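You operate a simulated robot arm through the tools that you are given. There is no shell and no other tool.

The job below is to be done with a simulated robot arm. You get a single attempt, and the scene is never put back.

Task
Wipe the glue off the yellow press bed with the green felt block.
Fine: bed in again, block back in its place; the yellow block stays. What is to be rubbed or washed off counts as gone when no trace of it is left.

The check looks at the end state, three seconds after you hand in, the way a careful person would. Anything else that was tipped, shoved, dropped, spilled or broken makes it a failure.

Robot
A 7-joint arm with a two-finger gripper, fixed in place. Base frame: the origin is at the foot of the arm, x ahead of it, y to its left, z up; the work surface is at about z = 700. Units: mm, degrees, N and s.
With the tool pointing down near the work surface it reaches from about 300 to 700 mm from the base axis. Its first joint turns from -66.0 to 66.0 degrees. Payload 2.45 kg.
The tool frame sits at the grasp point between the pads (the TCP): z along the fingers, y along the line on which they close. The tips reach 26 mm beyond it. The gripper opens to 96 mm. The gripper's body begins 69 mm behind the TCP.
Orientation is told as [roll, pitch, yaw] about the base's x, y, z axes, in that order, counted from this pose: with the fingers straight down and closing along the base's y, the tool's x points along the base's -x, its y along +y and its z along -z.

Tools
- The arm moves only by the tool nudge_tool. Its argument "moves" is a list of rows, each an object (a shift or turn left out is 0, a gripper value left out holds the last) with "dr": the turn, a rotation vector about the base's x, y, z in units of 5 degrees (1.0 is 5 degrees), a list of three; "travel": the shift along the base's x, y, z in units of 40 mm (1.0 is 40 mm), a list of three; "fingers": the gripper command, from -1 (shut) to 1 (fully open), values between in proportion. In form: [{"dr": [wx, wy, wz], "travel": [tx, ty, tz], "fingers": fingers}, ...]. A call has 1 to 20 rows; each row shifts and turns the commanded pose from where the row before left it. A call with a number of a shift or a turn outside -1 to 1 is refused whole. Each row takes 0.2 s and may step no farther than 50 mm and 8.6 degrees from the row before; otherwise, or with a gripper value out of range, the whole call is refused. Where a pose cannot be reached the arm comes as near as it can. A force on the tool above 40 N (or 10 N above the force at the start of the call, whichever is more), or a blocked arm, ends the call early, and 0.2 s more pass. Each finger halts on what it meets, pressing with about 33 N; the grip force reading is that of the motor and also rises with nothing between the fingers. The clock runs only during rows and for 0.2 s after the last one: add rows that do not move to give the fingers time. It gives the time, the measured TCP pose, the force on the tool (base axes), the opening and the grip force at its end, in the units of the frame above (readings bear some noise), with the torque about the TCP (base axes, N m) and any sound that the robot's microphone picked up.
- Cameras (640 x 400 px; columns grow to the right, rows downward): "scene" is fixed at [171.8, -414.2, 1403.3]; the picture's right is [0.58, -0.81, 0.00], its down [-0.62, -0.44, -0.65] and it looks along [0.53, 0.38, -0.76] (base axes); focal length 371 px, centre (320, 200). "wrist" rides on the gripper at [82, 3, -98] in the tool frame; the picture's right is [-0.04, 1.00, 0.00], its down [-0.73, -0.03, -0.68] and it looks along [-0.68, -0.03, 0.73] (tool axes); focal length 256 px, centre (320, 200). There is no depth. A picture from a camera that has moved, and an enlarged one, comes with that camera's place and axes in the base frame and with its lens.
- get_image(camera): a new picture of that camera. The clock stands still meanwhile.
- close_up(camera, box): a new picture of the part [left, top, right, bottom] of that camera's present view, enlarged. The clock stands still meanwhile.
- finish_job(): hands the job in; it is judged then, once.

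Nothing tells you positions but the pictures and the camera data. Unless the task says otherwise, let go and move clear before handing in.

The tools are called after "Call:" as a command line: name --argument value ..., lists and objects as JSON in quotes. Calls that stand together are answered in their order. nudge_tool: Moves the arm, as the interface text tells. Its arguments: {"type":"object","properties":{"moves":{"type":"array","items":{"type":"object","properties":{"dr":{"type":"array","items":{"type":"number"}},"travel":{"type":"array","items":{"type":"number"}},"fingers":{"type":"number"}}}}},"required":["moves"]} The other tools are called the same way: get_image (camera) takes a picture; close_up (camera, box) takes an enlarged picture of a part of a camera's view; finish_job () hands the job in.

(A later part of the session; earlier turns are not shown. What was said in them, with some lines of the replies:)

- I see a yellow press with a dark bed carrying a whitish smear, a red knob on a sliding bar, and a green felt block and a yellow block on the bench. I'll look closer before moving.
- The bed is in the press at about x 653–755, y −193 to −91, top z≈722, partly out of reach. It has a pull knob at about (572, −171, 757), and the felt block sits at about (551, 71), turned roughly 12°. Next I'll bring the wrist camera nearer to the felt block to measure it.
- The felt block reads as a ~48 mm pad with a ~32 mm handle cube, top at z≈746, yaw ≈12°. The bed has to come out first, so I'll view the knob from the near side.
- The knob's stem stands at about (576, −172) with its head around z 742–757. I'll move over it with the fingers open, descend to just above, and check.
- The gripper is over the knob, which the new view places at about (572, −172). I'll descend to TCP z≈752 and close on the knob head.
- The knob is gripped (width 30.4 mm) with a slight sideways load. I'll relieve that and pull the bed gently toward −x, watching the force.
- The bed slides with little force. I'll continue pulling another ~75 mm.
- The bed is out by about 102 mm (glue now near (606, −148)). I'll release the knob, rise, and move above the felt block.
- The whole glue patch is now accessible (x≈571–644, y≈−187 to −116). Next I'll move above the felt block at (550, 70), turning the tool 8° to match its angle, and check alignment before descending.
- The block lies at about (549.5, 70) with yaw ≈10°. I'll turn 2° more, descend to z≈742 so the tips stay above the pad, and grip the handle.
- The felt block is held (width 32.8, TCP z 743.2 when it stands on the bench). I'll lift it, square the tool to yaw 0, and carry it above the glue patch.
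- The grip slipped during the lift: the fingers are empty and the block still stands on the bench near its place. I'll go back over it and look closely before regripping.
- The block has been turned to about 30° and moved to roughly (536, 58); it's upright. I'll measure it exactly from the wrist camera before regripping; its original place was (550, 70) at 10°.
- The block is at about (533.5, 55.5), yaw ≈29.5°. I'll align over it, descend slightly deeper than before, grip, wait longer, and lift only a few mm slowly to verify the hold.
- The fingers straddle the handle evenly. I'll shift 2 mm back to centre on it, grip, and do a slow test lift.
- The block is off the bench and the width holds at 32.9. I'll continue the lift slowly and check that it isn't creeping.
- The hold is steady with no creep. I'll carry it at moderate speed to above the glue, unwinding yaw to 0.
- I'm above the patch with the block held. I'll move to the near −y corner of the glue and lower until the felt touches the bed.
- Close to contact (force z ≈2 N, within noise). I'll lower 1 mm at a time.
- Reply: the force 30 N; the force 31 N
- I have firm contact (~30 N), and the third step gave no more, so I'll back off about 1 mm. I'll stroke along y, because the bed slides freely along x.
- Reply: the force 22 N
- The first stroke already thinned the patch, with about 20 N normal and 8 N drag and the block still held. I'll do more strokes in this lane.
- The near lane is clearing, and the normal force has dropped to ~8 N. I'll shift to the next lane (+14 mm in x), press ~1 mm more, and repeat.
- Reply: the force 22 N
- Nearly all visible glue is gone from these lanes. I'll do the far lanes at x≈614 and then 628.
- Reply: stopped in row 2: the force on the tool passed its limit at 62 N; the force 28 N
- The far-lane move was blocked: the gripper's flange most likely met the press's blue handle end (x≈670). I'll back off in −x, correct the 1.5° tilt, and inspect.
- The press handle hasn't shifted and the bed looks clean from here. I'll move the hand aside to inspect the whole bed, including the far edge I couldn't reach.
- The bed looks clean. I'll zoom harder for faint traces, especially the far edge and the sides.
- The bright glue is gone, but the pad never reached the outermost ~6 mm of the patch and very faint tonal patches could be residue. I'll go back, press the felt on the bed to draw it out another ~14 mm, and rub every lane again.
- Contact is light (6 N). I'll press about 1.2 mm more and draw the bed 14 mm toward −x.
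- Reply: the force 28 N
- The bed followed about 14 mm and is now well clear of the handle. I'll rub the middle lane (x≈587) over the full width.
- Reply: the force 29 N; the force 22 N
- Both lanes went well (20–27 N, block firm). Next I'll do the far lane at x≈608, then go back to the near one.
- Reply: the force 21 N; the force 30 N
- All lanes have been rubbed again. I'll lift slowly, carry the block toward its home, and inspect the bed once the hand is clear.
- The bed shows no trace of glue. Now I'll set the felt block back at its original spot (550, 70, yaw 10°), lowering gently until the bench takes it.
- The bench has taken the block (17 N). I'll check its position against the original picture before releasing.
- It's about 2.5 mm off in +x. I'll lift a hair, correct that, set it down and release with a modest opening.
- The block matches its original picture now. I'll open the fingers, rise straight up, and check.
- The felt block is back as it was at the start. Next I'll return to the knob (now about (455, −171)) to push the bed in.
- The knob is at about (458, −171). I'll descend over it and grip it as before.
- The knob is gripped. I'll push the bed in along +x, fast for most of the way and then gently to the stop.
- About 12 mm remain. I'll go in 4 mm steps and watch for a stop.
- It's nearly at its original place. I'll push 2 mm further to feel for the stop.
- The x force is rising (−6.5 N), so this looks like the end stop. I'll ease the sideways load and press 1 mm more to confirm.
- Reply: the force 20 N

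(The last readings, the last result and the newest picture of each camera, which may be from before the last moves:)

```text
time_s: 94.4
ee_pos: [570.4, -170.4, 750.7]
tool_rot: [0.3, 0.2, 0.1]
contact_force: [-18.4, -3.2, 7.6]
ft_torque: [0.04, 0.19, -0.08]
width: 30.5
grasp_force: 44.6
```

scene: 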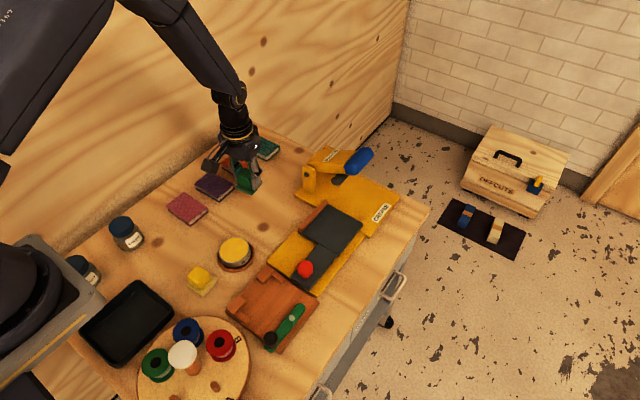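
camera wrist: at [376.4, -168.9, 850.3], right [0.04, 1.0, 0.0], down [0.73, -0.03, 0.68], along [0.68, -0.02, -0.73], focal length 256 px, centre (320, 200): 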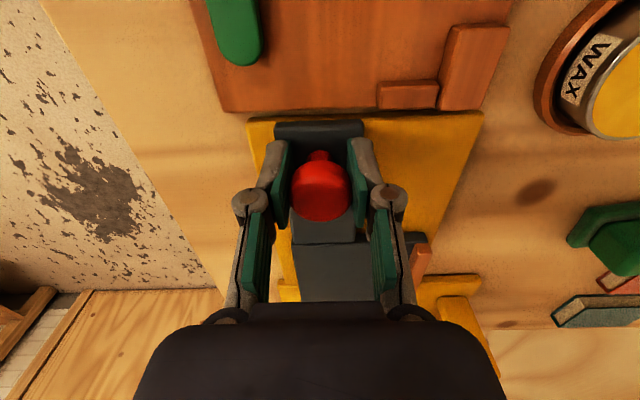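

The stop is confirmed (−18 N at x≈570.4, the original knob position). I'll relax the push, release the knob and rise clear.

Call:
nudge_tool --moves '[{"travel": [-0.03, -0.01, 0], "fingers": -1}, {}, {"fingers": -0.2}, {"fingers": 0.1}, {"fingers": 0.3}, {"fingers": 0.3}, {"travel": [0, 0, 0.3]}, {"travel": [0, 0, 0.6]}, {"travel": [0, 0, 0.8]}, {"travel": [0, 0, 0.8]}, {}]'

Call:
nudge_tool --moves '[{"travel": [-0.6, 0.4, 0.4], "fingers": 0.3}, {"travel": [-0.8, 0.6, 0.4]}, {"travel": [-0.8, 0.6, 0.4]}, {"travel": [-0.8, 0.6, 0.4]}, {"travel": [-0.6, 0.6, 0.4]}, {}]'

Call:
get_image --camera "scene"

Call:
close_up --camera "scene" --box '[260, 130, 420, 230]'

Call:
close_up --camera "scene" --box '[240, 200, 400, 300]'

Call:
get_image --camera "wrist"

```text
time_s: 96.8
ee_pos: [570.0, -171.4, 851.8]
tool_rot: [0.2, 0.0, 0.0]
contact_force: [0.2, 0.7, 0.3]
ft_torque: [0.01, 0.02, 0.03]
width: 62.5
grasp_force: 0.0
```

```text
time_s: 98.2
ee_pos: [425.9, -59.3, 930.9]
tool_rot: [0.2, -0.1, 0.0]
contact_force: [0.4, -0.5, 0.5]
ft_torque: [0.01, 0.0, -0.03]
width: 62.3
grasp_force: 0.0
```

```text
taken
```

scene: 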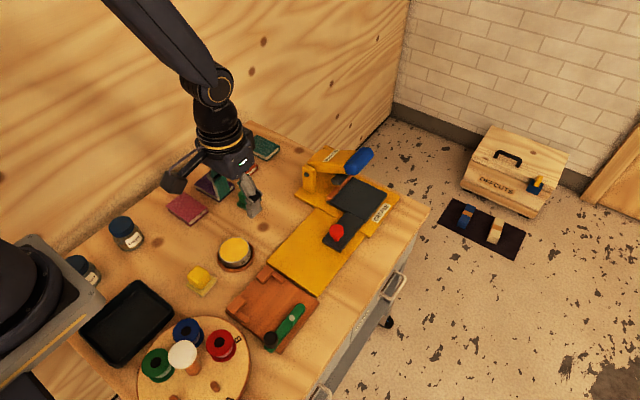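

```text
4.00 times, centred on (340, 180) of scene
camera zoom: at [171.8, -414.2, 1403.3], right [0.58, -0.81, 0.0], down [-0.62, -0.44, -0.65], along [0.53, 0.38, -0.76], focal length 1486 px, centre (240, 280)
```

zoom: 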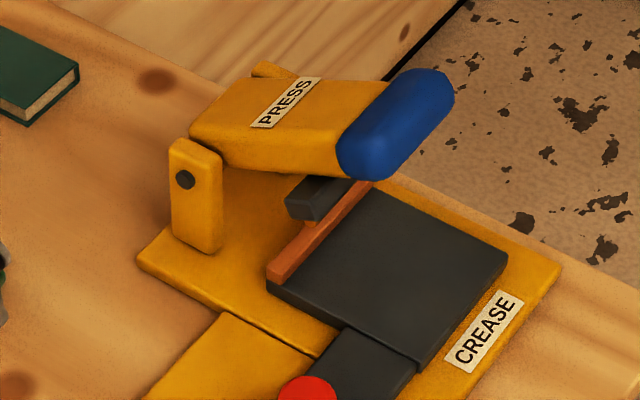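

```text
4.00 times, centred on (320, 250) of scene
camera zoom: at [171.8, -414.2, 1403.3], right [0.58, -0.81, 0.0], down [-0.62, -0.44, -0.65], along [0.53, 0.38, -0.76], focal length 1486 px, centre (320, 0)
```

zoom: 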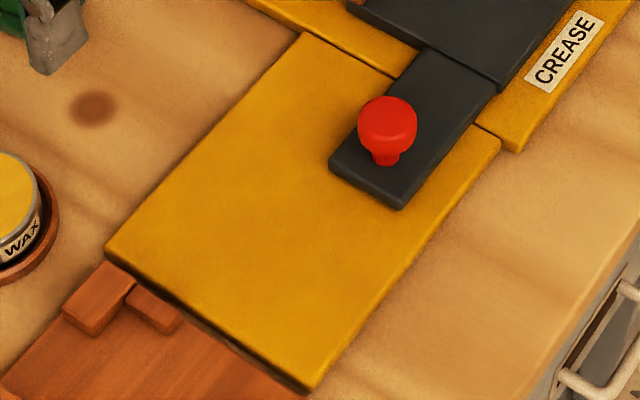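

```text
taken
camera wrist: at [344.5, -57.2, 1029.8], right [0.04, 1.0, 0.0], down [0.73, -0.03, 0.68], along [0.68, -0.03, -0.73], focal length 256 px, centre (320, 200)
```

wrist: 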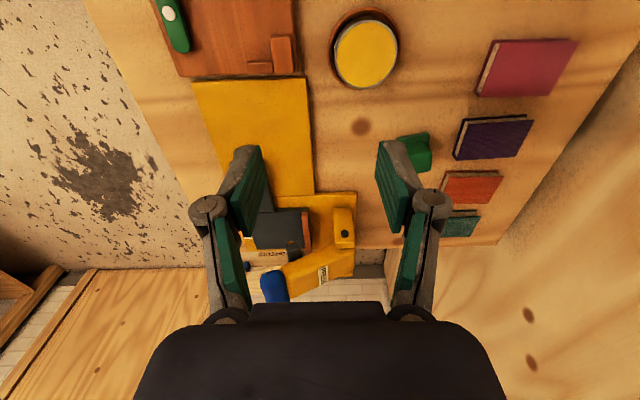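

The bed is in again exactly as at the start and clean, and the press and its surroundings are unchanged. I'll take one last look at the felt block and yellow block with the hand moved away.

Call:
nudge_tool --moves '[{"travel": [0.5, -0.3, 0.6], "fingers": 0.3}, {"travel": [0.5, 0, 0.6]}, {"travel": [0.5, 0, 0.3]}, {}]'

Call:
close_up --camera "scene" --box '[160, 180, 320, 280]'

Call:
close_up --camera "scene" --box '[325, 175, 395, 225]'

```text
time_s: 99.2
ee_pos: [487.7, -71.6, 990.3]
tool_rot: [0.2, -0.1, 0.1]
contact_force: [0.0, 0.4, 0.6]
ft_torque: [0.04, -0.01, -0.04]
width: 62.4
grasp_force: 0.1
```

```text
4.00 times, centred on (240, 230) of scene
camera zoom: at [171.8, -414.2, 1403.3], right [0.58, -0.81, 0.0], down [-0.62, -0.44, -0.65], along [0.53, 0.38, -0.76], focal length 1486 px, centre (640, 80)
```

zoom: 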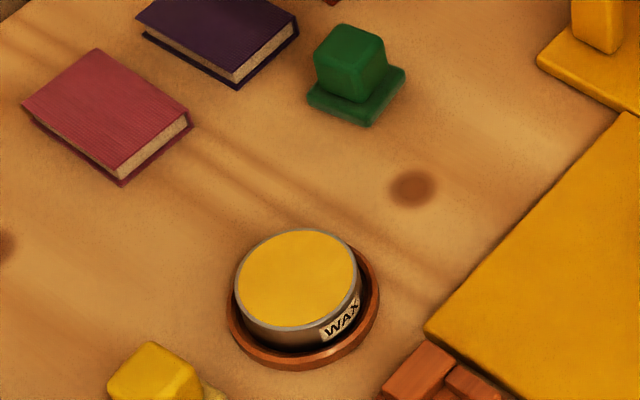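

```text
8.00 times, centred on (360, 200) of scene
camera zoom: at [171.8, -414.2, 1403.3], right [0.58, -0.81, 0.0], down [-0.62, -0.44, -0.65], along [0.53, 0.38, -0.76], focal length 2971 px, centre (0, 200)
```

zoom: 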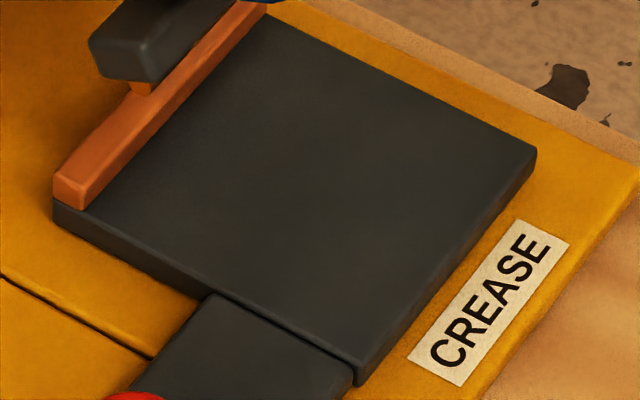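

Everything is in place: the bed is clean and fully in, the green felt block is back where it started, and the yellow block is untouched. The gripper is open and clear, so I'm handing in.

Call:
finish_job

```text
The job is handed in.
```

The glue is wiped off the press bed, and I handed the job in. In close-up pictures I could see no trace left on the bed.

- **Bed:** it is pushed back in to its stop, and the knob is at its original position.
- **Felt block:** it is back in its place, within about 1 mm and at the same angle as at the start. It slipped from the gripper on the first lift and turned on the bench. I picked it up again and set it right afterwards.
- **Yellow block:** I did not touch it.
- **Press:** while wiping, the gripper bumped something, most likely the end of the blue press handle (62 N peak). Pictures from before and after show the press arm in the same position.

Nothing else on the bench looked moved, and the gripper is open and clear.
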